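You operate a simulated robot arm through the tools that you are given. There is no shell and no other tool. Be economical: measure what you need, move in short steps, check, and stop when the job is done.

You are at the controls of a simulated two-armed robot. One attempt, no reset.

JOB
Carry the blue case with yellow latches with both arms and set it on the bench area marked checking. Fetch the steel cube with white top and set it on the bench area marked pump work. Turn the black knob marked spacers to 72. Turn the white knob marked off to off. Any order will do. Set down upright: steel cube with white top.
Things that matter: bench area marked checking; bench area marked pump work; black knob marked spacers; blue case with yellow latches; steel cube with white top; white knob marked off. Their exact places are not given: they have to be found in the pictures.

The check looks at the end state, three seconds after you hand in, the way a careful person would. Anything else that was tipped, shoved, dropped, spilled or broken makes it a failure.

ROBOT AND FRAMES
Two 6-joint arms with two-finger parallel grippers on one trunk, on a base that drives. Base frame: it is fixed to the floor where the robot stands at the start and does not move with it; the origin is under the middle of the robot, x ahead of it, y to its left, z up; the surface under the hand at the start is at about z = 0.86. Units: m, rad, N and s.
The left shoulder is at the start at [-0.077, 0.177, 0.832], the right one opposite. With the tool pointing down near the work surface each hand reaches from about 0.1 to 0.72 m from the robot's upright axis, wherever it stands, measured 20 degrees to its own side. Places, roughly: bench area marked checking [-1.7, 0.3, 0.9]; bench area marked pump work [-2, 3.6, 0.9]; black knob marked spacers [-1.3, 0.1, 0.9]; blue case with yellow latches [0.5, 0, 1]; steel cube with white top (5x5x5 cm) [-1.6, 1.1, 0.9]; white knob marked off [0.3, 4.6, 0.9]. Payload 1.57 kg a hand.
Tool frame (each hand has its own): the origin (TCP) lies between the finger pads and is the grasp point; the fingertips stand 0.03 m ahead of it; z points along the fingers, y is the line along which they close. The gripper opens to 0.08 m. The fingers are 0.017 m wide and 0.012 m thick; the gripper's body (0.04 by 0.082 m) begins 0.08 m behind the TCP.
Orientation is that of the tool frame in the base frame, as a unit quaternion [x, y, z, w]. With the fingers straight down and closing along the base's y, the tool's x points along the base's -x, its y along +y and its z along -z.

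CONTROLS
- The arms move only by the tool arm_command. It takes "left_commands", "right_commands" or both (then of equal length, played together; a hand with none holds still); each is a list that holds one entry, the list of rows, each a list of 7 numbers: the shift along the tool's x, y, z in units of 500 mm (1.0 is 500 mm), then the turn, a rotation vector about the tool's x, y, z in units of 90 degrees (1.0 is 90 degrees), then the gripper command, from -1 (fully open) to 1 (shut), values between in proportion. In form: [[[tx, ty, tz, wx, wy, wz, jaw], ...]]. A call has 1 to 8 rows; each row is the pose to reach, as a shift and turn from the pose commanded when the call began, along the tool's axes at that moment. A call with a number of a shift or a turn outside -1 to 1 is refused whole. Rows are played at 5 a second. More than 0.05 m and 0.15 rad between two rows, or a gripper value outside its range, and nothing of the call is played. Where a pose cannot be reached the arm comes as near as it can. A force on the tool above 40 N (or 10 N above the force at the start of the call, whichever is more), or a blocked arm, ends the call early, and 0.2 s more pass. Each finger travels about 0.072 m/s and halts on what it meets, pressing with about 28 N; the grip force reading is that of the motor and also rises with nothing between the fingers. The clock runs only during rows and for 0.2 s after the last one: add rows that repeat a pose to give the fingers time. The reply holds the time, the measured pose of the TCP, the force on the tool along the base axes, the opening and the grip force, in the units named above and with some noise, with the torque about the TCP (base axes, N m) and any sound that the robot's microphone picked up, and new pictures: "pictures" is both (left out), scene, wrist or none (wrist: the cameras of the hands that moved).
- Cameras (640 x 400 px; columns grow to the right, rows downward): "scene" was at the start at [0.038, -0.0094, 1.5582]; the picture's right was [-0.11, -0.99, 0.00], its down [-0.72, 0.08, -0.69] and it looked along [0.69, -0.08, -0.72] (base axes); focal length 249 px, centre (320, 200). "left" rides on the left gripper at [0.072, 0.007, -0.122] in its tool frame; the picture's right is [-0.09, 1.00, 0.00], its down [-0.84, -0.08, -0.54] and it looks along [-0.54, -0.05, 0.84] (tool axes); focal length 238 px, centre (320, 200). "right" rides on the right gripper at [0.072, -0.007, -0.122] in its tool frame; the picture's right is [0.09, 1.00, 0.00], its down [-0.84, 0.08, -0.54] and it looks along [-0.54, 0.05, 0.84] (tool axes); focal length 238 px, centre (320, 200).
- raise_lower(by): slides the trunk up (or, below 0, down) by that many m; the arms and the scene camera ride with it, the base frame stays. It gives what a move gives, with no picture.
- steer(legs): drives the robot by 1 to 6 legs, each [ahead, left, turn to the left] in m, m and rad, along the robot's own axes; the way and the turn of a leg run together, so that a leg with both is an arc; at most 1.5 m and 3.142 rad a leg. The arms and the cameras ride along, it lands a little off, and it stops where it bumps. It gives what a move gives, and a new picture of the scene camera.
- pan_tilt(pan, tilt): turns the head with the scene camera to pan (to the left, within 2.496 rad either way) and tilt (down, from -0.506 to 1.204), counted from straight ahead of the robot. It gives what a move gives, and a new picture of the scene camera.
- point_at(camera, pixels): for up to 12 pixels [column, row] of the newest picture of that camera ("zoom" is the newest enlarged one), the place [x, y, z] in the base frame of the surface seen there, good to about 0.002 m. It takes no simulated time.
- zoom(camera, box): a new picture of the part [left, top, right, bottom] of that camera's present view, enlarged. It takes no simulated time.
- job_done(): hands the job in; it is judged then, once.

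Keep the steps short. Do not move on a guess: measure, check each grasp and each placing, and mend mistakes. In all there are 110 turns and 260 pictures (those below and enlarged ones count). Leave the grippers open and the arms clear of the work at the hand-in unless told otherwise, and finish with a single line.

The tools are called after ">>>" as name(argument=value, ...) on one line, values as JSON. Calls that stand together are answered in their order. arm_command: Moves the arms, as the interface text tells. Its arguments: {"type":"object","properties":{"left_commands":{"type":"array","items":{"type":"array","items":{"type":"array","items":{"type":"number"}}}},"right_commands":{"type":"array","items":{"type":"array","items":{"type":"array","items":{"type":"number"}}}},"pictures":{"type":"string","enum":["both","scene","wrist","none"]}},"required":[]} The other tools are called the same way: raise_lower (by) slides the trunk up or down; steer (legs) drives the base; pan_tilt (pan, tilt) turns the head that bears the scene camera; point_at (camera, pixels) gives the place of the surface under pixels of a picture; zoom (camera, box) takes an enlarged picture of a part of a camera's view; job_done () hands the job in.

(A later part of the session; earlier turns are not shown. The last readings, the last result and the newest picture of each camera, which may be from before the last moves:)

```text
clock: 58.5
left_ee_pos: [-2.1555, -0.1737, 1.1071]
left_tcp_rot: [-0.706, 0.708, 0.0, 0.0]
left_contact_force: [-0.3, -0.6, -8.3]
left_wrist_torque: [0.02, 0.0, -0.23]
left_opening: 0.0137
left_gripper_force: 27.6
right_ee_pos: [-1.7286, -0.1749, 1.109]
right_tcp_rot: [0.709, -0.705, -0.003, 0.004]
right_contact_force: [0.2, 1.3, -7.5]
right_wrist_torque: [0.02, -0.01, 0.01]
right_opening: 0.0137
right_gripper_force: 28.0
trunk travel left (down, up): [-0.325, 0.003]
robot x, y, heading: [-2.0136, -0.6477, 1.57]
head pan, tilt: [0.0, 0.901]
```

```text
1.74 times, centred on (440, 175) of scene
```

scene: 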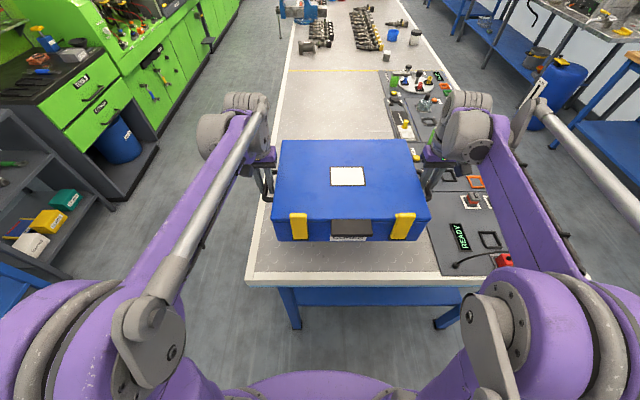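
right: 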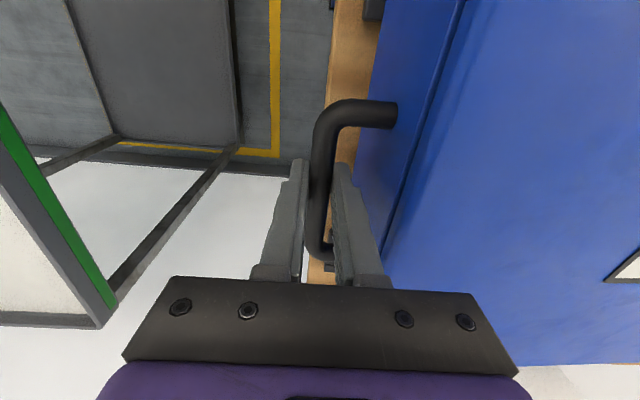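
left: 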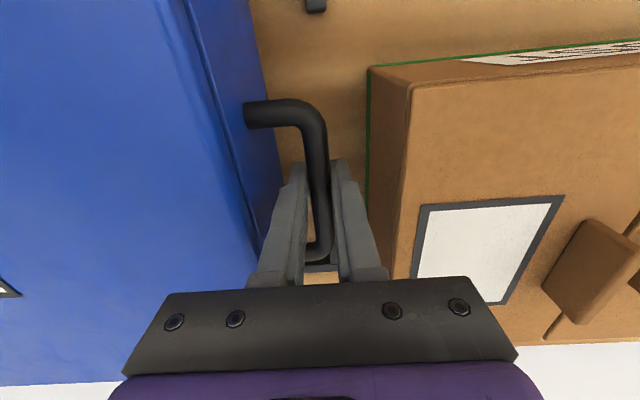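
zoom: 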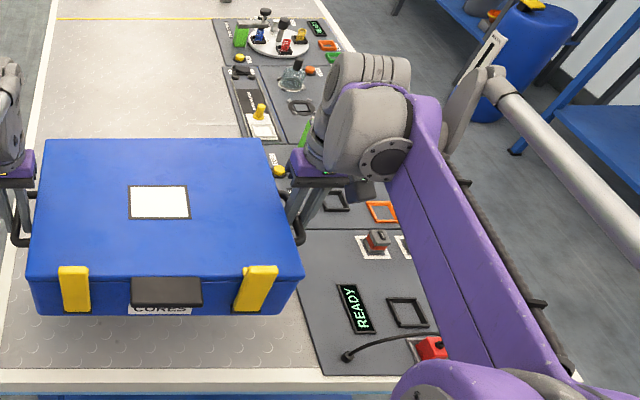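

There is clear bench under the case. I'll extend 0.1 m ahead and go down toward z≈0.985.

>>> arm_command(left_commands=[[[-0.05, 0, 0, 0, 0, 0, 1], [-0.11, 0, 0, 0, 0, 0, 1], [-0.16, 0, 0.03, 0, 0, 0, 1], [-0.2, 0, 0.08, 0, 0, 0, 1], [-0.2, 0, 0.14, 0, 0, 0, 1], [-0.2, 0, 0.2, 0, 0, 0, 1], [-0.2, 0, 0.25, 0, 0, 0, 1], [-0.2, 0, 0.25, 0, 0, 0, 1]]], right_commands=[[[-0.05, 0, 0, 0, 0, 0, 1], [-0.11, 0, 0, 0, 0, 0, 1], [-0.16, 0, 0.03, 0, 0, 0, 1], [-0.2, 0, 0.08, 0, 0, 0, 1], [-0.2, 0, 0.14, 0, 0, 0, 1], [-0.2, 0, 0.2, 0, 0, 0, 1], [-0.2, 0, 0.25, 0, 0, 0, 1], [-0.2, 0, 0.25, 0, 0, 0, 1]]], pictures="both")

```text
clock: 60.3
left_ee_pos: [-2.1559, -0.0736, 0.9796]
left_tcp_rot: [0.707, -0.707, -0.001, 0.001]
left_contact_force: [-25.8, -0.6, -8.4]
left_wrist_torque: [-0.04, 0.16, -0.32]
left_opening: 0.0138
left_gripper_force: 27.9
right_ee_pos: [-1.7294, -0.0749, 0.9848]
right_tcp_rot: [0.708, -0.706, -0.002, 0.003]
right_contact_force: [24.8, 0.8, -7.8]
right_wrist_torque: [0.05, -0.09, 0.02]
right_opening: 0.0135
right_gripper_force: 28.3
trunk travel left (down, up): [-0.325, 0.003]
robot x, y, heading: [-2.0124, -0.6493, 1.571]
head pan, tilt: [0.0, 0.901]
```

scene: 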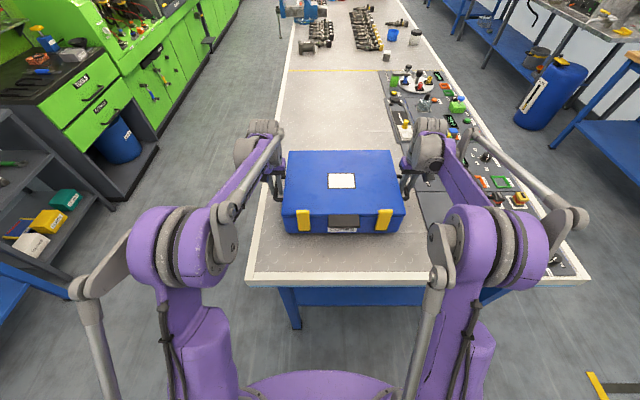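
right: 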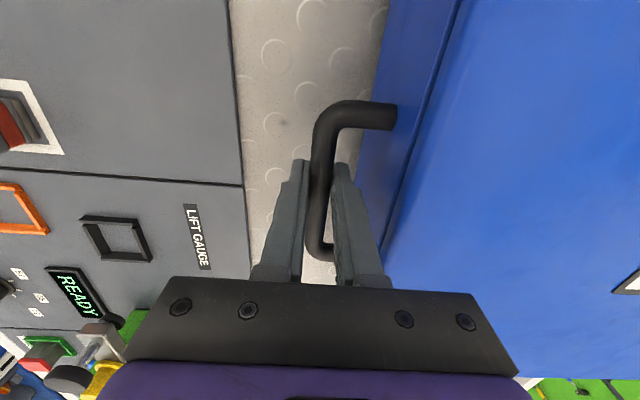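
left: 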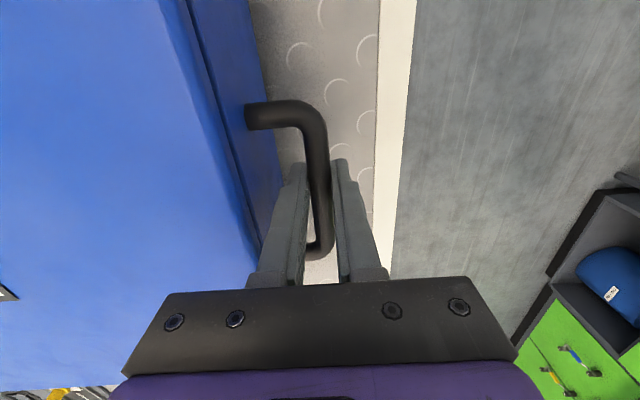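

The case is about 15 mm above the bench. I'll ease the squeeze and lower slowly to contact.

>>> arm_command(left_commands=[[[0, 0.003, 0.004, 0, 0, 0, 1], [0, 0.003, 0.008, 0, 0, 0, 1], [0, 0.003, 0.013, 0, 0, 0, 1], [0, 0.003, 0.018, 0, 0, 0, 1], [0, 0.003, 0.022, 0, 0, 0, 1], [0, 0.003, 0.026, 0, 0, 0, 1], [0, 0.003, 0.026, 0, 0, 0, 1]]], right_commands=[[[0, -0.003, 0.008, 0, 0, 0, 1], [0, -0.003, 0.014, 0, 0, 0, 1], [0, -0.003, 0.02, 0, 0, 0, 1], [0, -0.003, 0.025, 0, 0, 0, 1], [0, -0.003, 0.03, 0, 0, 0, 1], [0, -0.003, 0.035, 0, 0, 0, 1], [0, -0.003, 0.035, 0, 0, 0, 1]]], pictures="scene")

```text
clock: 61.9
left_ee_pos: [-2.1579, -0.0731, 0.9684]
left_tcp_rot: [-0.706, 0.708, 0.0, 0.0]
left_contact_force: [-8.0, -1.0, -6.1]
left_wrist_torque: [-0.13, 0.02, -0.23]
left_opening: 0.0137
left_gripper_force: 27.6
right_ee_pos: [-1.7295, -0.0731, 0.9679]
right_tcp_rot: [0.708, -0.706, -0.004, 0.004]
right_contact_force: [7.7, 7.0, 6.3]
right_wrist_torque: [-0.68, -0.04, 0.02]
right_opening: 0.0137
right_gripper_force: 27.8
trunk travel left (down, up): [-0.325, 0.003]
robot x, y, heading: [-2.0102, -0.6502, 1.569]
head pan, tilt: [0.0, 0.901]
```

scene: 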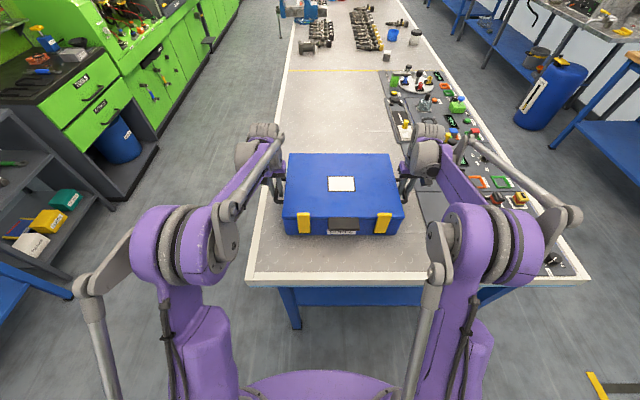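

The right side has touched down and the left still carries about 6 N. I'll check the heights of the top corners.

>>> point_at(camera="scene", pixels=[[292, 158], [386, 158], [288, 208], [398, 208]])

>>> arm_command(left_commands=[[[0, 0, 0.003, 0, 0, 0, 1], [0, 0, 0.006, 0, 0, 0, 1], [0, 0, 0.006, 0, 0, 0, 1]]], pictures="none")

>>> point_at(camera="scene", pixels=[[292, 158]])

```text
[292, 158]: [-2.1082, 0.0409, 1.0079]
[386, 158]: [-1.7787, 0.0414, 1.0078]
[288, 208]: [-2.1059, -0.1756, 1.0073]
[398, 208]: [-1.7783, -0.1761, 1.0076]
```

```text
clock: 62.7
left_ee_pos: [-2.1568, -0.0734, 0.9678]
left_tcp_rot: [-0.706, 0.708, -0.001, 0.0]
left_contact_force: [-7.3, 7.7, 24.7]
left_wrist_torque: [0.08, 0.05, -0.52]
left_opening: 0.0136
left_gripper_force: 27.8
right_ee_pos: [-1.7297, -0.075, 0.9684]
right_tcp_rot: [0.708, -0.706, -0.003, 0.004]
right_contact_force: [1.8, 9.5, 1.4]
right_wrist_torque: [-0.51, 0.04, 0.02]
right_opening: 0.0137
right_gripper_force: 27.7
trunk travel left (down, up): [-0.325, 0.003]
robot x, y, heading: [-2.0089, -0.6506, 1.571]
head pan, tilt: [0.0, 0.901]
```

```text
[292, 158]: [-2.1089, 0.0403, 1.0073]
```

The case is flat on the bench, with all top corners at z 1.0075. I'll open both hands slightly and rise straight up.

>>> arm_command(left_commands=[[[0, 0, -0.003, 0, 0, 0, 0.4], [0, 0, -0.003, 0, 0, 0, 0.4], [0, 0, -0.04, 0, 0, 0, 0.4], [0, 0, -0.1, 0, 0, 0, 0.4], [0, 0, -0.18, 0, 0, 0, 0.4], [0, 0, -0.26, 0, 0, 0, 0.4], [0, 0, -0.34, 0, 0, 0, 0.0], [0, 0, -0.4, 0, 0, 0, -1]]], right_commands=[[[0, 0, 0, 0, 0, 0, 0.4], [0, 0, 0, 0, 0, 0, 0.4], [0, 0, -0.04, 0, 0, 0, 0.4], [0, 0, -0.1, 0, 0, 0, 0.4], [0, 0, -0.18, 0, 0, 0, 0.4], [0, 0, -0.26, 0, 0, 0, 0.4], [0, 0, -0.34, 0, 0, 0, 0.0], [0, 0, -0.4, 0, 0, 0, -1]]], pictures="scene")

```text
clock: 64.5
left_ee_pos: [-2.1577, -0.0741, 1.1685]
left_tcp_rot: [-0.707, 0.707, 0.001, 0.0]
left_contact_force: [-0.1, -0.7, 0.2]
left_wrist_torque: [0.02, -0.02, 0.02]
left_opening: 0.0802
left_gripper_force: 0.1
right_ee_pos: [-1.726, -0.075, 1.1703]
right_tcp_rot: [0.708, -0.706, -0.003, 0.004]
right_contact_force: [-0.4, -0.7, -0.4]
right_wrist_torque: [-0.01, 0.01, 0.01]
right_opening: 0.0802
right_gripper_force: 0.0
trunk travel left (down, up): [-0.325, 0.003]
robot x, y, heading: [-2.0087, -0.6504, 1.57]
head pan, tilt: [0.0, 0.901]
```

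scene: 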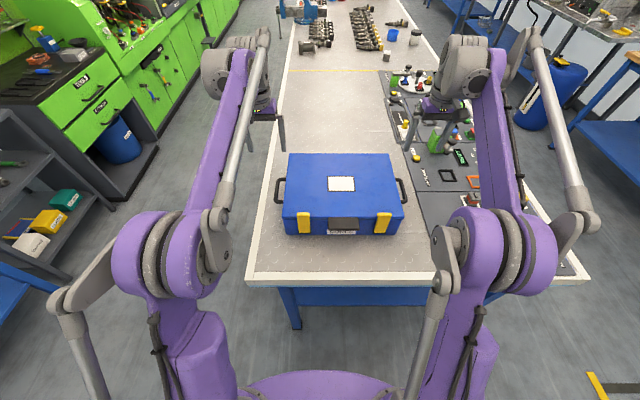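

The case is placed and released. Now I'll drive around to the near side for the spacers knob: back, right, ahead, then turn to face -x.

>>> steer(legs=[[-0.3, 0, 0], [0, -1.48, 0], [0.9, 0, 0], [0, 0, 0.785], [0, 0, 0.785]])

```text
clock: 87.5
left_ee_pos: [-1.1156, -0.1939, 1.1673]
left_tcp_rot: [1.0, -0.014, -0.001, 0.001]
left_contact_force: [0.2, 0.6, -0.1]
left_wrist_torque: [0.03, -0.01, 0.01]
left_opening: 0.08
left_gripper_force: 0.0
right_ee_pos: [-1.1032, 0.2383, 1.1695]
right_tcp_rot: [1.0, -0.013, 0.0, 0.004]
right_contact_force: [0.2, 0.3, -0.1]
right_wrist_torque: [0.0, 0.0, -0.01]
right_opening: 0.0802
right_gripper_force: 0.0
trunk travel left (down, up): [-0.325, 0.003]
robot x, y, heading: [-0.5357, -0.0654, 3.111]
head pan, tilt: [0.0, 0.901]
```

scene: 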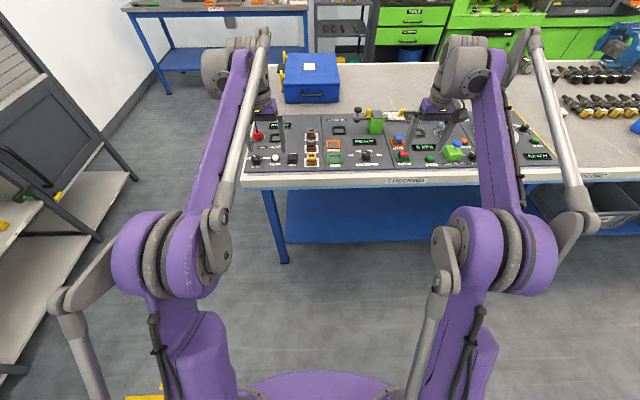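

I'll straighten and drive 0.35 ahead to the bench.

>>> steer(legs=[[0, 0, 0.03], [0.36, 0, 0]])

>>> zoom(camera="scene", box=[220, 130, 480, 300])

```text
clock: 90.2
left_ee_pos: [-1.4587, -0.213, 1.1667]
left_tcp_rot: [1.0, -0.001, 0.0, 0.0]
left_contact_force: [0.1, 0.0, 0.6]
left_wrist_torque: [0.0, -0.03, -0.04]
left_opening: 0.08
left_gripper_force: 0.0
right_ee_pos: [-1.4596, 0.2186, 1.1682]
right_tcp_rot: [1.0, 0.003, 0.001, 0.005]
right_contact_force: [-0.5, 0.7, 0.3]
right_wrist_torque: [0.02, 0.02, 0.02]
right_opening: 0.08
right_gripper_force: 0.3
trunk travel left (down, up): [-0.325, 0.003]
robot x, y, heading: [-0.8861, -0.0696, -3.143]
head pan, tilt: [0.0, 0.901]
```

scene: 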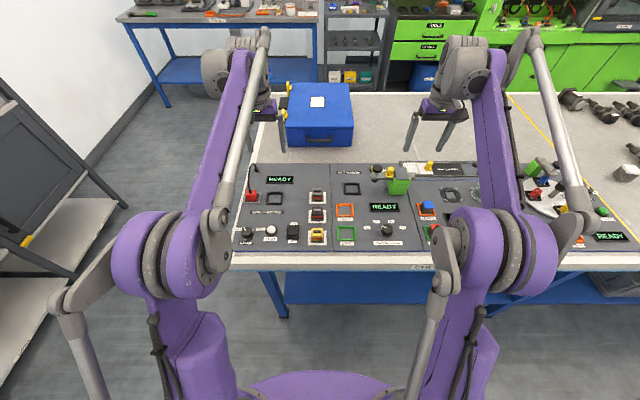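

```text
2.35 times, centred on (350, 215) of scene
```

zoom: 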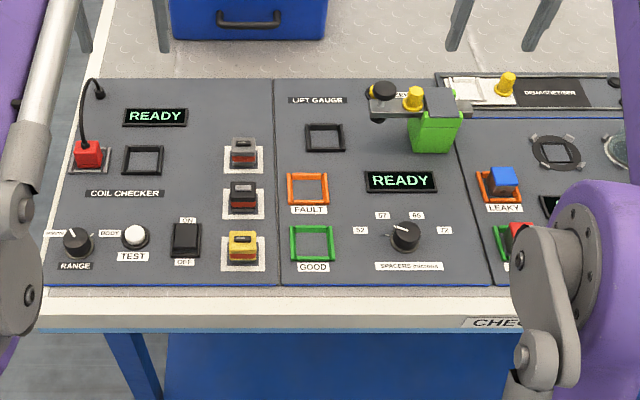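

The spacers knob is around scene (386,229), with marks 52/57/66?/72. I'll enlarge it.

>>> zoom(camera="scene", box=[358, 212, 416, 248])

>>> point_at(camera="zoom", pixels=[[320, 200], [300, 190], [325, 170], [420, 200], [200, 200], [340, 215], [330, 185]])

```text
11.03 times, centred on (387, 230) of scene
```

zoom: 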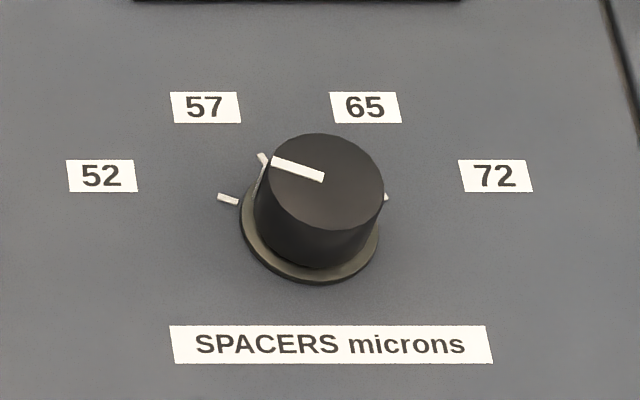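

```text
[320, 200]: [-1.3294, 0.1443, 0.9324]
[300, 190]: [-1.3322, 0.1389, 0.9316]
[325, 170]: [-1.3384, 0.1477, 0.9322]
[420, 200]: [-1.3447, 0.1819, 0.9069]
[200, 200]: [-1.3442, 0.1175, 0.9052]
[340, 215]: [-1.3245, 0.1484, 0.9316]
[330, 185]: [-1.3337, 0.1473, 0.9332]
```

I'll measure the pointer line, the ticks and the knob's top edge.

>>> point_at(camera="zoom", pixels=[[279, 164], [321, 177], [228, 199], [262, 157], [386, 198], [262, 185], [382, 183], [320, 138], [320, 226], [495, 176], [102, 176], [365, 107]])

>>> point_at(camera="zoom", pixels=[[205, 107], [250, 225], [376, 240], [315, 280]])

```text
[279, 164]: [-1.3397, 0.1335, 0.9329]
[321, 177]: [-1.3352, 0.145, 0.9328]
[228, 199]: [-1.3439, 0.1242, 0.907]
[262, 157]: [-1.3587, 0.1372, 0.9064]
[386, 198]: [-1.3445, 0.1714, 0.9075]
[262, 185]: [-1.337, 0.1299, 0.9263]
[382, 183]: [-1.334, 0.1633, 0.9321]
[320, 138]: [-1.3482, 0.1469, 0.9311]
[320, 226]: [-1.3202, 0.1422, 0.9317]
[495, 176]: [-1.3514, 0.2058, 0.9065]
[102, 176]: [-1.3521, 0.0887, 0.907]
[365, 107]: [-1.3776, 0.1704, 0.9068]
```

```text
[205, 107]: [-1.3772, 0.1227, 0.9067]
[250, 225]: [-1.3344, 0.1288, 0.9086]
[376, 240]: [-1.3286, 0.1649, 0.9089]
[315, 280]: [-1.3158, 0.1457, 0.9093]
```

Knob centre ≈ (-1.334,0.147), top z 0.932, pointer at 52. It needs a 135° clockwise turn (seen from above) to reach 72. I'll bring the right hand above it, pre-turned 67.5° anticlockwise.

>>> arm_command(right_commands=[[[0.04, 0.02, 0.0, 0, 0, -0.09, -0.5], [0.08, 0.04, 0.04, 0, 0, -0.18, -0.3], [0.12, 0.07, 0.09, 0, 0, -0.27, -0.3], [0.16, 0.09, 0.14, 0, 0, -0.36, -0.3], [0.2, 0.115, 0.19, 0, 0, -0.45, -0.3], [0.24, 0.135, 0.24, 0, 0, -0.54, -0.3], [0.2512, 0.1432, 0.3, 0, 0, -0.63, -0.3], [0.2512, 0.1432, 0.336, 0, 0, -0.72, -0.3]]], pictures="wrist")

```text
clock: 92.0
left_ee_pos: [-1.4602, -0.2122, 1.1677]
left_tcp_rot: [1.0, -0.001, -0.001, -0.001]
left_contact_force: [-0.5, -0.4, -0.2]
left_wrist_torque: [0.01, 0.02, 0.01]
left_opening: 0.0801
left_gripper_force: 0.1
right_ee_pos: [-1.3347, 0.1461, 1.0021]
right_tcp_rot: [0.843, 0.539, -0.002, 0.005]
right_contact_force: [0.0, 0.4, 0.2]
right_wrist_torque: [-0.01, 0.01, -0.01]
right_opening: 0.052
right_gripper_force: 0.2
trunk travel left (down, up): [-0.325, 0.003]
robot x, y, heading: [-0.8842, -0.0661, -3.144]
head pan, tilt: [0.0, 0.901]
```

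right: 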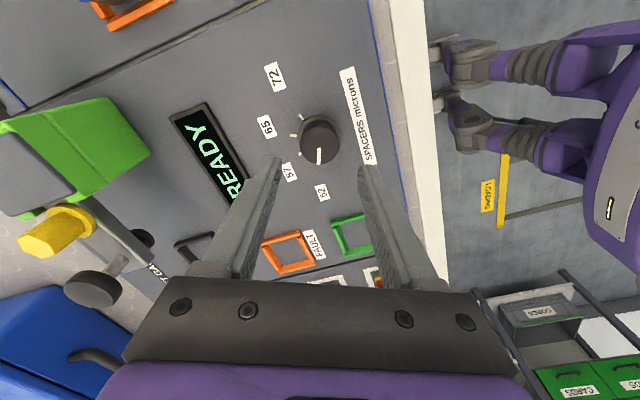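

The knob is centred between the fingers, about where (321,149) is expected. Now down 0.06 and close.

>>> arm_command(right_commands=[[[0, 0, 0.05, 0, 0, 0, -0.3], [0, 0, 0.09, 0, 0, 0, -0.3], [0, 0, 0.12, 0, 0, 0, -0.3], [0, 0, 0.12, 0, 0, 0, 0.1], [0, 0, 0.12, 0, 0, 0, 0.6], [0, 0, 0.12, 0, 0, 0, 1], [0, 0, 0.12, 0, 0, 0, 1]]], pictures="wrist")

```text
clock: 93.6
left_ee_pos: [-1.4608, -0.2122, 1.1672]
left_tcp_rot: [1.0, 0.0, 0.001, 0.001]
left_contact_force: [-0.1, -0.3, 0.5]
left_wrist_torque: [-0.03, -0.02, -0.01]
left_opening: 0.0801
left_gripper_force: 0.1
right_ee_pos: [-1.3346, 0.1467, 0.9434]
right_tcp_rot: [0.843, 0.539, -0.003, 0.004]
right_contact_force: [-17.1, 7.7, 7.9]
right_wrist_torque: [0.47, 1.11, 0.01]
right_opening: 0.0336
right_gripper_force: 41.4
trunk travel left (down, up): [-0.325, 0.003]
robot x, y, heading: [-0.8813, -0.0669, -3.137]
head pan, tilt: [0.0, 0.901]
```

right: 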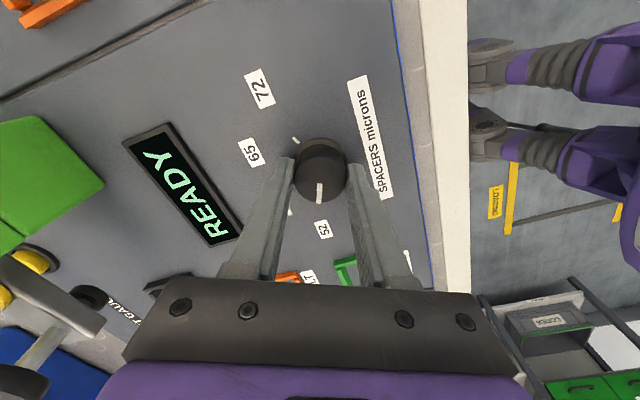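

The knob is gripped at 33.6 mm. Turning clockwise, first half (67.5°).

>>> arm_command(right_commands=[[[0, 0, 0, 0, 0, 0.094, 1], [0, 0, 0, 0, 0, 0.188, 1], [0, 0, 0, 0, 0, 0.282, 1], [0, 0, 0, 0, 0, 0.376, 1], [0, 0, 0, 0, 0, 0.47, 1], [0, 0, 0, 0, 0, 0.564, 1], [0, 0, 0, 0, 0, 0.658, 1], [0, 0, 0, 0, 0, 0.75, 1]]], pictures="wrist")

```text
clock: 95.4
left_ee_pos: [-1.4613, -0.2122, 1.1669]
left_tcp_rot: [1.0, 0.001, 0.0, 0.001]
left_contact_force: [0.0, -0.2, -0.6]
left_wrist_torque: [0.02, 0.01, 0.02]
left_opening: 0.0801
left_gripper_force: 0.0
right_ee_pos: [-1.3353, 0.1469, 0.9422]
right_tcp_rot: [1.0, -0.022, 0.001, 0.005]
right_contact_force: [-17.9, 10.0, 18.7]
right_wrist_torque: [1.0, 1.15, -0.03]
right_opening: 0.0336
right_gripper_force: 41.0
trunk travel left (down, up): [-0.325, 0.003]
robot x, y, heading: [-0.8837, -0.0637, -3.146]
head pan, tilt: [0.0, 0.901]
```

right: 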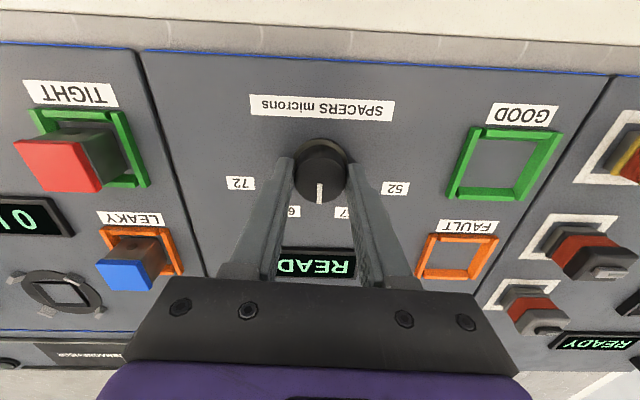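

The knob follows and the pointer is now straight up, between 57 and 65. Turning the second half.

>>> arm_command(right_commands=[[[0, 0, 0, 0, 0, 0.092, 1], [0, 0, 0, 0, 0, 0.184, 1], [0, 0, 0, 0, 0, 0.276, 1], [0, 0, 0, 0, 0, 0.368, 1], [0, 0, 0, 0, 0, 0.46, 1], [0, 0, 0, 0, 0, 0.552, 1], [0, 0, 0, 0, 0, 0.644, 1], [0, 0, 0, 0, 0, 0.725, 1]]], pictures="wrist")

```text
clock: 97.2
left_ee_pos: [-1.4596, -0.2128, 1.1667]
left_tcp_rot: [1.0, 0.0, 0.001, 0.001]
left_contact_force: [1.0, -0.6, 0.0]
left_wrist_torque: [-0.02, 0.04, -0.02]
left_opening: 0.08
left_gripper_force: 0.0
right_ee_pos: [-1.3359, 0.1462, 0.9409]
right_tcp_rot: [0.83, -0.558, 0.003, 0.004]
right_contact_force: [-14.9, 14.4, 13.7]
right_wrist_torque: [1.04, 0.4, -0.06]
right_opening: 0.0335
right_gripper_force: 41.2
trunk travel left (down, up): [-0.325, 0.003]
robot x, y, heading: [-0.8791, -0.0648, -3.148]
head pan, tilt: [0.0, 0.901]
```

right: 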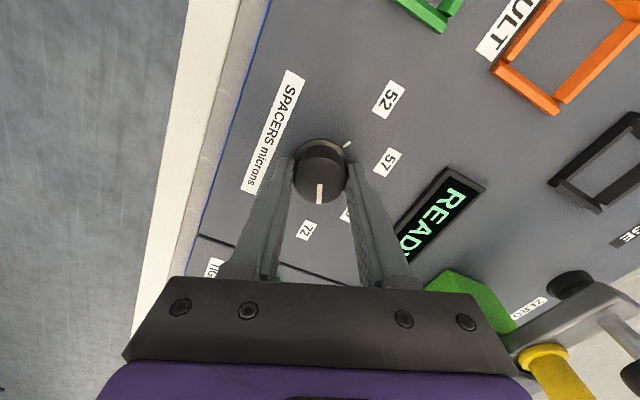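

The pointer now aims at 72. I'll open and rise, then check.

>>> arm_command(right_commands=[[[0, 0, 0, 0, 0, 0, 0.0], [0, 0, 0, 0, 0, 0, -0.3], [0, 0, -0.05, 0, 0, 0, -0.3], [0, 0, -0.12, 0, 0, 0, -0.3], [0, 0, -0.21, 0, 0, 0, -0.3], [0, 0, -0.3, 0, 0, 0, -0.3], [0, 0, -0.4, 0, 0, 0, -0.6], [0, 0, -0.48, 0, 0, 0, -1]]], pictures="wrist")

>>> zoom(camera="scene", box=[358, 212, 416, 248])

>>> point_at(camera="scene", pixels=[[627, 170], [632, 180]])

```text
clock: 99.0
left_ee_pos: [-1.4581, -0.2124, 1.1693]
left_tcp_rot: [1.0, 0.0, 0.001, 0.001]
left_contact_force: [-0.2, -0.7, -0.5]
left_wrist_torque: [-0.02, 0.0, -0.04]
left_opening: 0.0802
left_gripper_force: 0.1
right_ee_pos: [-1.3332, 0.1477, 1.1837]
right_tcp_rot: [0.831, -0.557, 0.003, 0.003]
right_contact_force: [0.5, 0.0, -0.1]
right_wrist_torque: [0.02, -0.01, 0.04]
right_opening: 0.0798
right_gripper_force: 0.0
trunk travel left (down, up): [-0.325, 0.003]
robot x, y, heading: [-0.8841, -0.068, -3.141]
head pan, tilt: [0.0, 0.901]
```

right: 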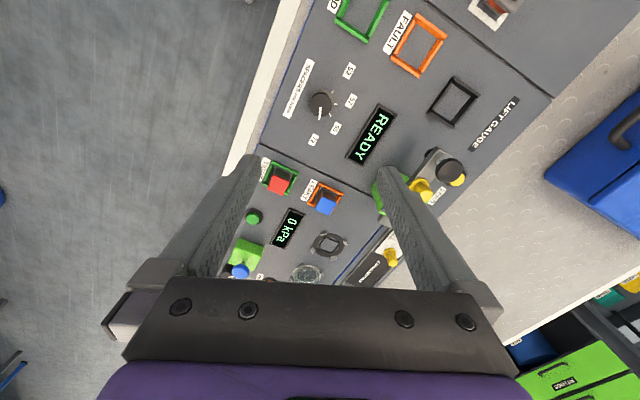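

```text
11.03 times, centred on (387, 230) of scene
```

zoom: 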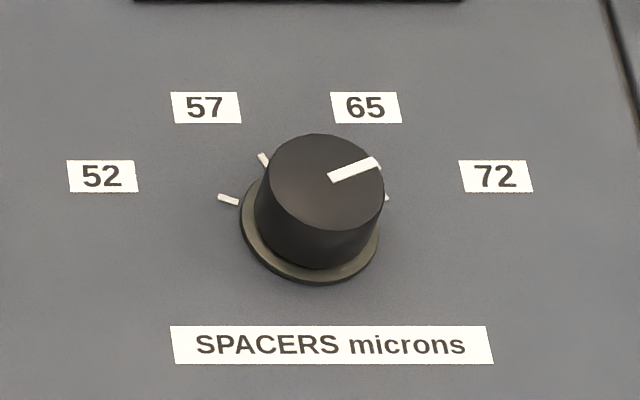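

```text
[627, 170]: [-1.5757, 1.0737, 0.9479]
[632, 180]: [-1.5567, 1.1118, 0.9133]
```

The pointer mirrors its original 52 angle. I'll verify it by measurement.

>>> point_at(camera="zoom", pixels=[[331, 177], [375, 163], [386, 198]])

>>> arm_command(right_commands=[[[0, 0, 0, 0, 0, -0.094, -1], [0, 0, 0, 0, 0, -0.188, -1], [0, 0, 0, 0, 0, -0.282, -1], [0, 0, 0, 0, 0, -0.376, -1], [0, 0, 0, 0, 0, -0.47, -1], [0, 0, 0, 0, 0, -0.564, -1], [0, 0, 0, 0, 0, -0.658, -1], [0, 0, 0, 0, 0, -0.75, -1]]], pictures="none")

>>> steer(legs=[[-0.08, 0, 0], [0, -0.97, 0], [0.04, 0, 0]])

```text
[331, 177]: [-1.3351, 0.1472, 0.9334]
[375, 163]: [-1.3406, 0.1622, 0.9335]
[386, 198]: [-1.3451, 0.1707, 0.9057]
```

```text
clock: 100.8
left_ee_pos: [-1.4585, -0.2131, 1.1671]
left_tcp_rot: [1.0, 0.0, 0.0, 0.0]
left_contact_force: [-0.2, 0.4, 0.4]
left_wrist_torque: [0.03, -0.01, -0.02]
left_opening: 0.0797
left_gripper_force: 0.0
right_ee_pos: [-1.3338, 0.1496, 1.1836]
right_tcp_rot: [1.0, -0.001, 0.0, 0.004]
right_contact_force: [-0.2, -0.4, 0.9]
right_wrist_torque: [0.02, 0.01, 0.01]
right_opening: 0.0801
right_gripper_force: 0.2
trunk travel left (down, up): [-0.325, 0.003]
robot x, y, heading: [-0.8844, -0.0649, -3.144]
head pan, tilt: [0.0, 0.901]
```

```text
clock: 110.7
left_ee_pos: [-1.4131, 0.7565, 1.169]
left_tcp_rot: [1.0, -0.004, -0.002, 0.0]
left_contact_force: [0.8, 0.5, 0.5]
left_wrist_torque: [0.02, 0.02, 0.0]
left_opening: 0.0802
left_gripper_force: 0.0
right_ee_pos: [-1.2842, 1.1161, 1.1821]
right_tcp_rot: [1.0, -0.006, 0.0, 0.004]
right_contact_force: [0.8, -0.1, 0.2]
right_wrist_torque: [0.03, 0.03, 0.03]
right_opening: 0.08
right_gripper_force: 0.0
trunk travel left (down, up): [-0.325, 0.003]
robot x, y, heading: [-0.8367, 0.8984, 3.133]
head pan, tilt: [0.0, 0.901]
```

scene: 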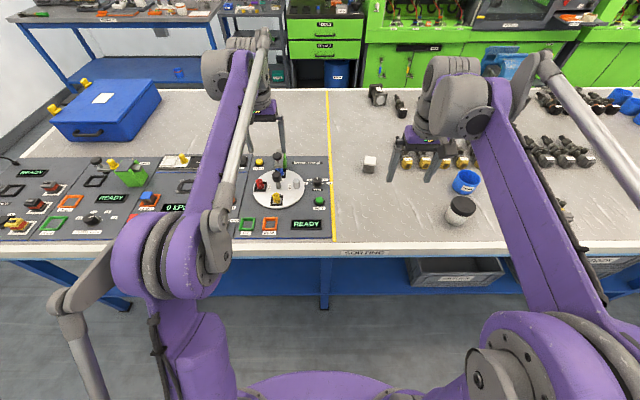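

72 is set. The cube is at (370,163). I'll move 0.08 closer and take an enlarged view.

>>> steer(legs=[[0.08, 0, 0.009]])

>>> zoom(camera="scene", box=[330, 130, 490, 230])

```text
clock: 111.8
left_ee_pos: [-1.492, 0.7511, 1.1669]
left_tcp_rot: [1.0, 0.001, 0.0, -0.001]
left_contact_force: [-1.4, -0.3, -0.6]
left_wrist_torque: [0.01, 0.02, -0.01]
left_opening: 0.08
left_gripper_force: 0.0
right_ee_pos: [-1.3663, 1.1123, 1.1816]
right_tcp_rot: [1.0, -0.002, 0.001, 0.005]
right_contact_force: [0.0, -1.0, -0.7]
right_wrist_torque: [0.0, -0.03, 0.01]
right_opening: 0.0799
right_gripper_force: 0.1
trunk travel left (down, up): [-0.325, 0.003]
robot x, y, heading: [-0.918, 0.8989, -3.14]
head pan, tilt: [0.0, 0.901]
```

scene: 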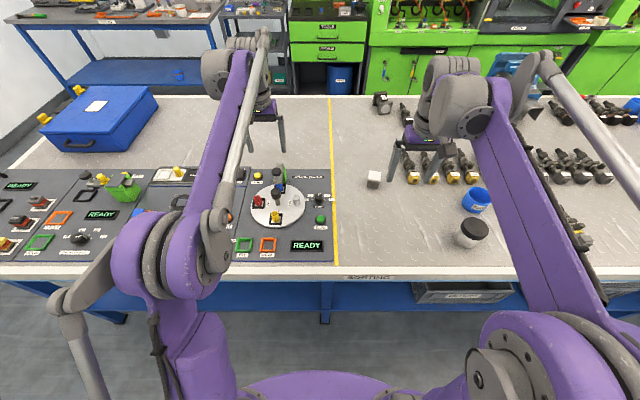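

```text
4.00 times, centred on (410, 180) of scene
```

zoom: 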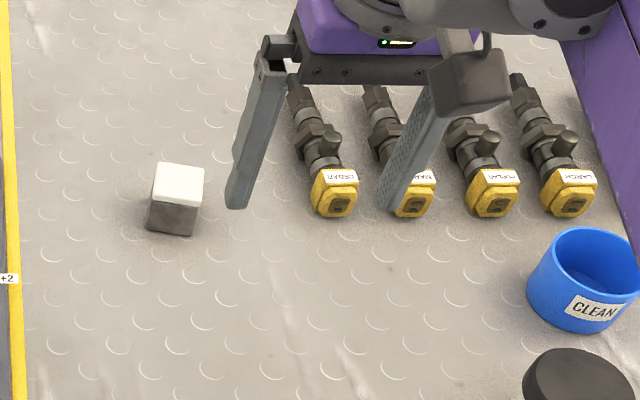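

>>> point_at(camera="zoom", pixels=[[159, 166], [203, 168], [154, 200], [198, 203], [178, 185], [148, 225], [192, 233], [312, 195], [295, 100]])

```text
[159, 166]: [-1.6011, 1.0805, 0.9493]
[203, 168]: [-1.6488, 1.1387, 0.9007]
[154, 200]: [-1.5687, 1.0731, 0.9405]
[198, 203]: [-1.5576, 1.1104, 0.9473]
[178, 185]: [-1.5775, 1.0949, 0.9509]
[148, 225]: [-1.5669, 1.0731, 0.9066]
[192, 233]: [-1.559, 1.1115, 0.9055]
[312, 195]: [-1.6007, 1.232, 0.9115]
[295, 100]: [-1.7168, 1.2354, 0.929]
```

Cube: about (-1.58,1.095), top z 0.951, turned about 11.5°. I'll bring the right hand above it with a matching turn.

>>> arm_command(right_commands=[[[-0.07, 0.006, 0.0, 0, 0, 0.05, -1], [-0.14, 0.012, 0.02, 0, 0, 0.1, -1], [-0.21, 0.018, 0.06, 0, 0, 0.13, -1], [-0.28, 0.024, 0.1, 0, 0, 0.13, -1], [-0.35, 0.03, 0.14, 0, 0, 0.13, -1], [-0.42, 0.0326, 0.19, 0, 0, 0.13, -1], [-0.4274, 0.0326, 0.25, 0, 0, 0.13, -1], [-0.4274, 0.0326, 0.28, 0, 0, 0.13, -1]]], pictures="wrist")

```text
clock: 113.6
left_ee_pos: [-1.492, 0.7511, 1.1681]
left_tcp_rot: [1.0, 0.0, 0.001, 0.001]
left_contact_force: [0.0, -0.3, 0.0]
left_wrist_torque: [0.0, 0.02, -0.01]
left_opening: 0.0802
left_gripper_force: 0.0
right_ee_pos: [-1.5801, 1.0946, 1.0423]
right_tcp_rot: [0.995, -0.103, 0.001, 0.004]
right_contact_force: [0.5, 0.2, 1.6]
right_wrist_torque: [0.03, -0.01, -0.01]
right_opening: 0.0798
right_gripper_force: 0.2
trunk travel left (down, up): [-0.325, 0.003]
robot x, y, heading: [-0.9196, 0.8983, -3.141]
head pan, tilt: [0.0, 0.901]
```

right: 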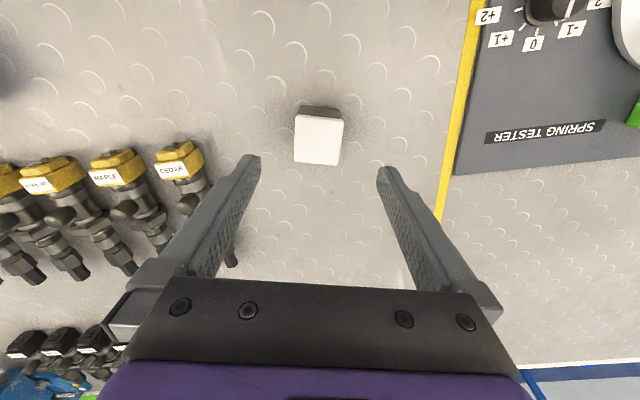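

It's aligned to within 2–3°. I'll descend to TCP z≈0.94 and close.

>>> arm_command(right_commands=[[[0, 0, 0.06, 0, 0, 0.02, -1], [0, 0, 0.12, 0, 0, 0.03, -1], [0, 0, 0.17, 0, 0, 0.03, -1], [0, 0, 0.203, 0, 0, 0.03, -1], [0, 0, 0.203, 0, 0, 0.03, 0.2], [0, 0, 0.203, 0, 0, 0.03, 0.8], [0, 0, 0.203, 0, 0, 0.03, 1], [0, 0, 0.203, 0, 0, 0.03, 1]]], pictures="wrist")

```text
clock: 115.4
left_ee_pos: [-1.4925, 0.7515, 1.1671]
left_tcp_rot: [1.0, 0.0, 0.0, -0.001]
left_contact_force: [0.5, -0.6, 0.6]
left_wrist_torque: [-0.04, 0.01, 0.01]
left_opening: 0.0801
left_gripper_force: 0.1
right_ee_pos: [-1.5816, 1.0955, 0.9415]
right_tcp_rot: [0.992, -0.127, 0.001, 0.004]
right_contact_force: [-0.9, 0.5, -0.1]
right_wrist_torque: [-0.04, -0.01, 0.02]
right_opening: 0.0439
right_gripper_force: 27.8
trunk travel left (down, up): [-0.325, 0.003]
robot x, y, heading: [-0.9163, 0.898, -3.14]
head pan, tilt: [0.0, 0.901]
```

right: 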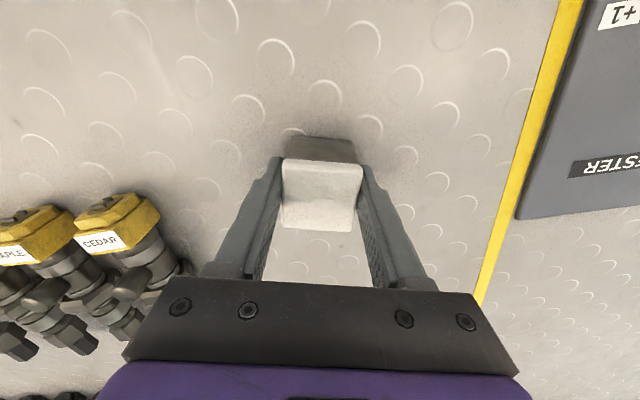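

The cube is gripped (44 mm). I'll lift it straight up, then pull it in toward me.

>>> arm_command(right_commands=[[[0, 0, -0.05, 0, 0, 0, 1], [0, 0, -0.13, 0, 0, 0, 1], [0, 0, -0.21, 0, 0, 0, 1], [0, 0, -0.3, 0, 0, 0, 1], [0, 0, -0.38, 0, 0, 0, 1], [0.09, 0, -0.38, 0, 0, 0, 1], [0.18, 0, -0.38, 0, 0, 0, 1], [0.27, 0, -0.38, 0, 0, 0, 1]]], pictures="both")

>>> pan_tilt(pan=-0.9, tilt=0.45)

```text
clock: 117.2
left_ee_pos: [-1.4904, 0.7508, 1.1689]
left_tcp_rot: [1.0, 0.0, 0.0, 0.0]
left_contact_force: [1.4, 0.7, 1.0]
left_wrist_torque: [0.0, 0.04, -0.01]
left_opening: 0.0801
left_gripper_force: 0.2
right_ee_pos: [-1.4455, 1.0618, 1.1316]
right_tcp_rot: [0.992, -0.127, 0.0, 0.004]
right_contact_force: [1.0, -1.1, -2.6]
right_wrist_torque: [0.04, 0.0, 0.0]
right_opening: 0.0436
right_gripper_force: 28.0
trunk travel left (down, up): [-0.325, 0.003]
robot x, y, heading: [-0.9137, 0.899, -3.142]
head pan, tilt: [0.0, 0.901]
```

scene: 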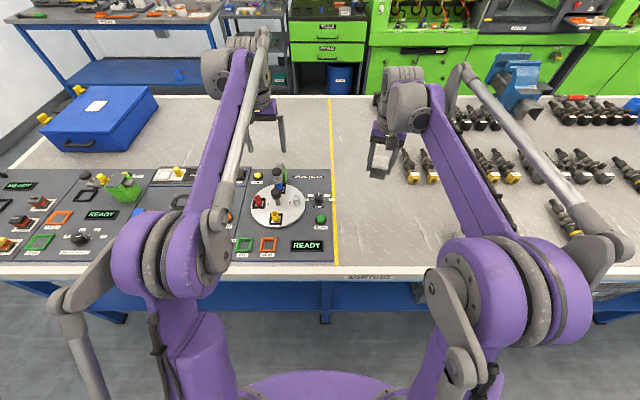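
right: 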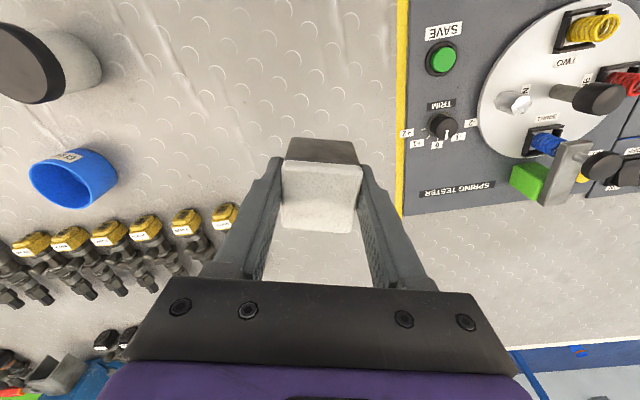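

```text
clock: 118.4
left_ee_pos: [-1.4936, 0.7502, 1.1671]
left_tcp_rot: [1.0, 0.0, 0.0, 0.0]
left_contact_force: [0.7, 0.7, 0.2]
left_wrist_torque: [0.02, -0.02, 0.0]
left_opening: 0.0801
left_gripper_force: 0.0
right_ee_pos: [-1.4498, 1.0609, 1.131]
right_tcp_rot: [0.992, -0.127, 0.001, 0.005]
right_contact_force: [0.8, -0.2, -2.4]
right_wrist_torque: [0.01, -0.01, 0.0]
right_opening: 0.0442
right_gripper_force: 28.2
trunk travel left (down, up): [-0.325, 0.003]
robot x, y, heading: [-0.9151, 0.8941, -3.142]
head pan, tilt: [-0.901, 0.45]
```

scene: 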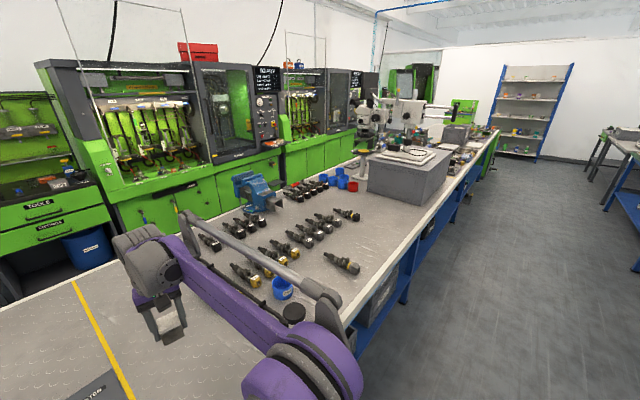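

The cube is held. I'll back into the aisle and strafe along the bench toward y≈3.3 to find the pump work area.

>>> steer(legs=[[-0.42, 0, 0], [0, -1.2, 0], [0, -1.2, 0]])

```text
clock: 141.8
left_ee_pos: [-1.0823, 3.1569, 1.1677]
left_tcp_rot: [1.0, 0.006, 0.0, -0.001]
left_contact_force: [-0.1, 0.0, 0.2]
left_wrist_torque: [0.04, -0.03, 0.01]
left_opening: 0.0798
left_gripper_force: 0.0
right_ee_pos: [-1.0434, 3.4689, 1.1312]
right_tcp_rot: [0.993, -0.122, 0.001, 0.004]
right_contact_force: [-0.3, 0.0, -2.8]
right_wrist_torque: [0.01, -0.01, -0.01]
right_opening: 0.044
right_gripper_force: 28.5
trunk travel left (down, up): [-0.325, 0.003]
robot x, y, heading: [-0.5063, 3.3119, -3.126]
head pan, tilt: [-0.901, 0.45]
```

scene: 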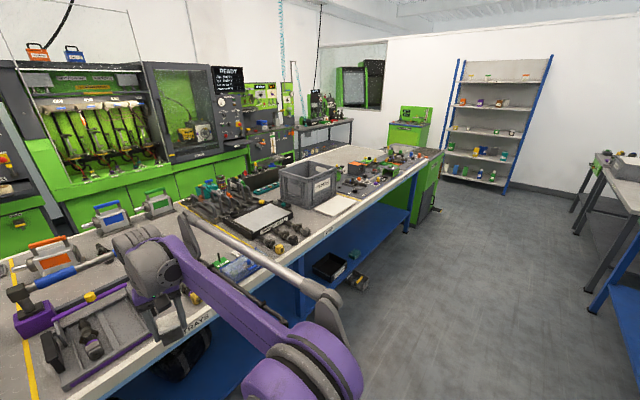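

>>> pan_tilt(pan=-0.1, tilt=0.65)

>>> zoom(camera="scene", box=[120, 40, 440, 240])

```text
clock: 142.9
left_ee_pos: [-1.0835, 3.1583, 1.1685]
left_tcp_rot: [1.0, 0.006, 0.0, -0.001]
left_contact_force: [0.7, -0.7, -0.2]
left_wrist_torque: [0.01, -0.02, 0.0]
left_opening: 0.0798
left_gripper_force: 0.1
right_ee_pos: [-1.0438, 3.4683, 1.1309]
right_tcp_rot: [0.993, -0.121, 0.001, 0.005]
right_contact_force: [0.3, 0.1, -3.6]
right_wrist_torque: [-0.01, -0.03, 0.02]
right_opening: 0.0436
right_gripper_force: 27.7
trunk travel left (down, up): [-0.325, 0.003]
robot x, y, heading: [-0.5091, 3.3104, -3.134]
head pan, tilt: [-0.099, 0.649]
```

scene: 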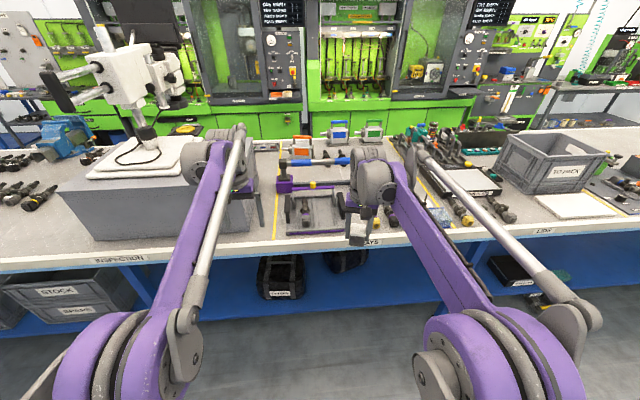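

```text
2.00 times, centred on (280, 140) of scene
```

zoom: 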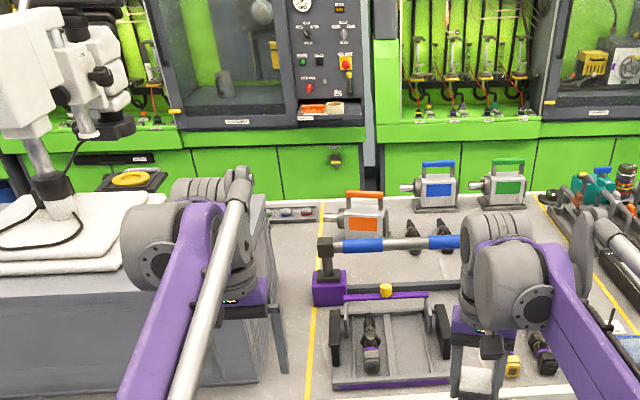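

The area between the yellow lines at y≈3–4 has a "…AYS" label on its near edge. "Pump work" is likely the far half. I'll measure.

>>> point_at(camera="scene", pixels=[[277, 200], [274, 235], [279, 160], [450, 205], [425, 165], [370, 243], [302, 145], [337, 132], [373, 130], [300, 185], [315, 160], [300, 135]])

>>> zoom(camera="scene", box=[260, 110, 460, 250])

```text
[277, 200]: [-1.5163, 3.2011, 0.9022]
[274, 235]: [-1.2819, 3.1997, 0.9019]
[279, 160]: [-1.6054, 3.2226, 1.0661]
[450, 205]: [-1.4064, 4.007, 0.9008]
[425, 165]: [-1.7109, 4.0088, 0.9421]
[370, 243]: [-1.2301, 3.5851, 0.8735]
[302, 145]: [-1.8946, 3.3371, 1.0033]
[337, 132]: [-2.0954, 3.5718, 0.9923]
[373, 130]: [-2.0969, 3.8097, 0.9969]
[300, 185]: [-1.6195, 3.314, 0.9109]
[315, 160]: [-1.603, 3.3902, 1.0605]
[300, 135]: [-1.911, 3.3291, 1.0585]
```

```text
2.86 times, centred on (360, 180) of scene
```

zoom: 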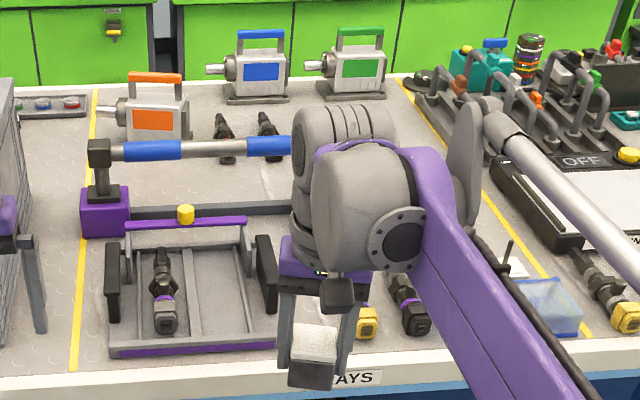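

The near half is TRAYS, so pump work must be the far half (x≈-2), reachable only from the far side. The white knob is near here, so I'll look at it first.

>>> pan_tilt(pan=-2.3, tilt=0.5)

>>> zoom(camera="scene", box=[160, 80, 480, 280])

```text
clock: 145.0
left_ee_pos: [-1.0829, 3.1579, 1.1684]
left_tcp_rot: [1.0, 0.006, 0.001, 0.0]
left_contact_force: [0.6, -0.5, -0.5]
left_wrist_torque: [-0.01, -0.03, 0.0]
left_opening: 0.0801
left_gripper_force: 0.1
right_ee_pos: [-1.0433, 3.4696, 1.1311]
right_tcp_rot: [0.993, -0.121, 0.001, 0.005]
right_contact_force: [0.7, -0.4, -3.2]
right_wrist_torque: [-0.02, -0.04, 0.04]
right_opening: 0.044
right_gripper_force: 28.1
trunk travel left (down, up): [-0.325, 0.003]
robot x, y, heading: [-0.5111, 3.3121, -3.129]
head pan, tilt: [-2.3, 0.499]
```

scene: 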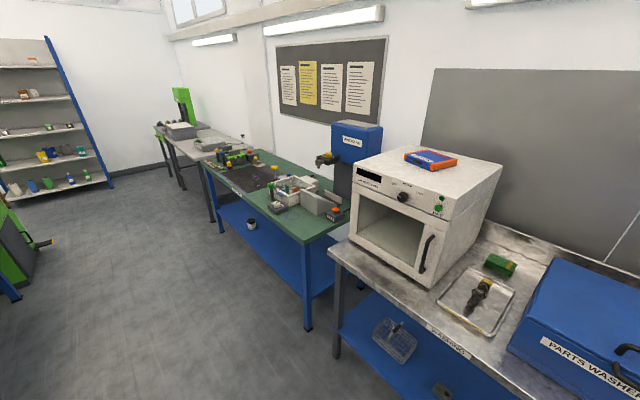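

```text
2.00 times, centred on (320, 180) of scene
```

zoom: 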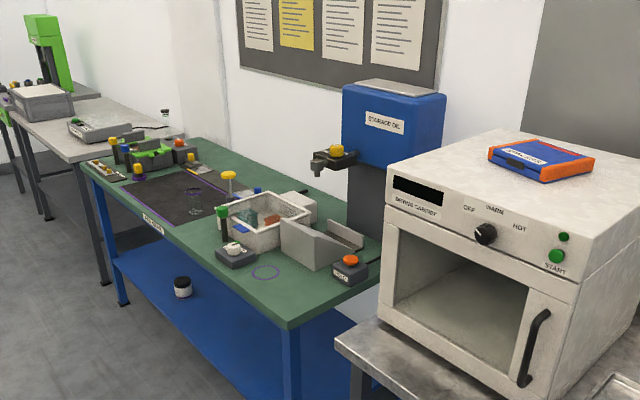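

A white knob on a grey block is at zoom (233,248).

>>> point_at(camera="zoom", pixels=[[233, 247], [235, 260], [223, 240], [285, 325], [90, 180], [160, 360], [222, 212], [265, 272]])

>>> zoom(camera="scene", box=[255, 180, 335, 230])

```text
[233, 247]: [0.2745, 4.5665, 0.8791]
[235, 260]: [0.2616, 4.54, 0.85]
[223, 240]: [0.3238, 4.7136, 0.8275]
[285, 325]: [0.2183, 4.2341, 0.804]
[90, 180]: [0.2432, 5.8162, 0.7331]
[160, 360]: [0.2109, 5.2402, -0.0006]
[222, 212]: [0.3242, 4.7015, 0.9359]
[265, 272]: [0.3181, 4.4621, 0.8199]
```

```text
8.00 times, centred on (295, 205) of scene
```

zoom: 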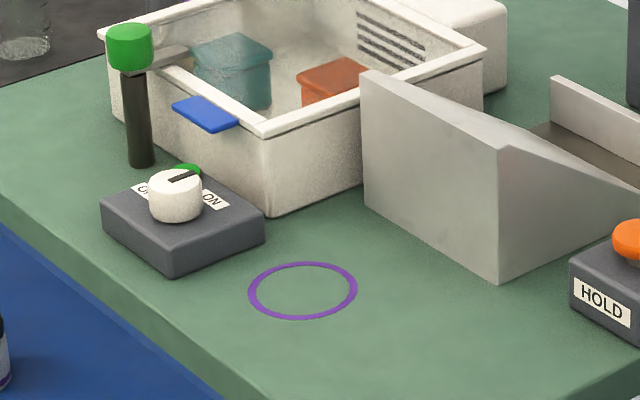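

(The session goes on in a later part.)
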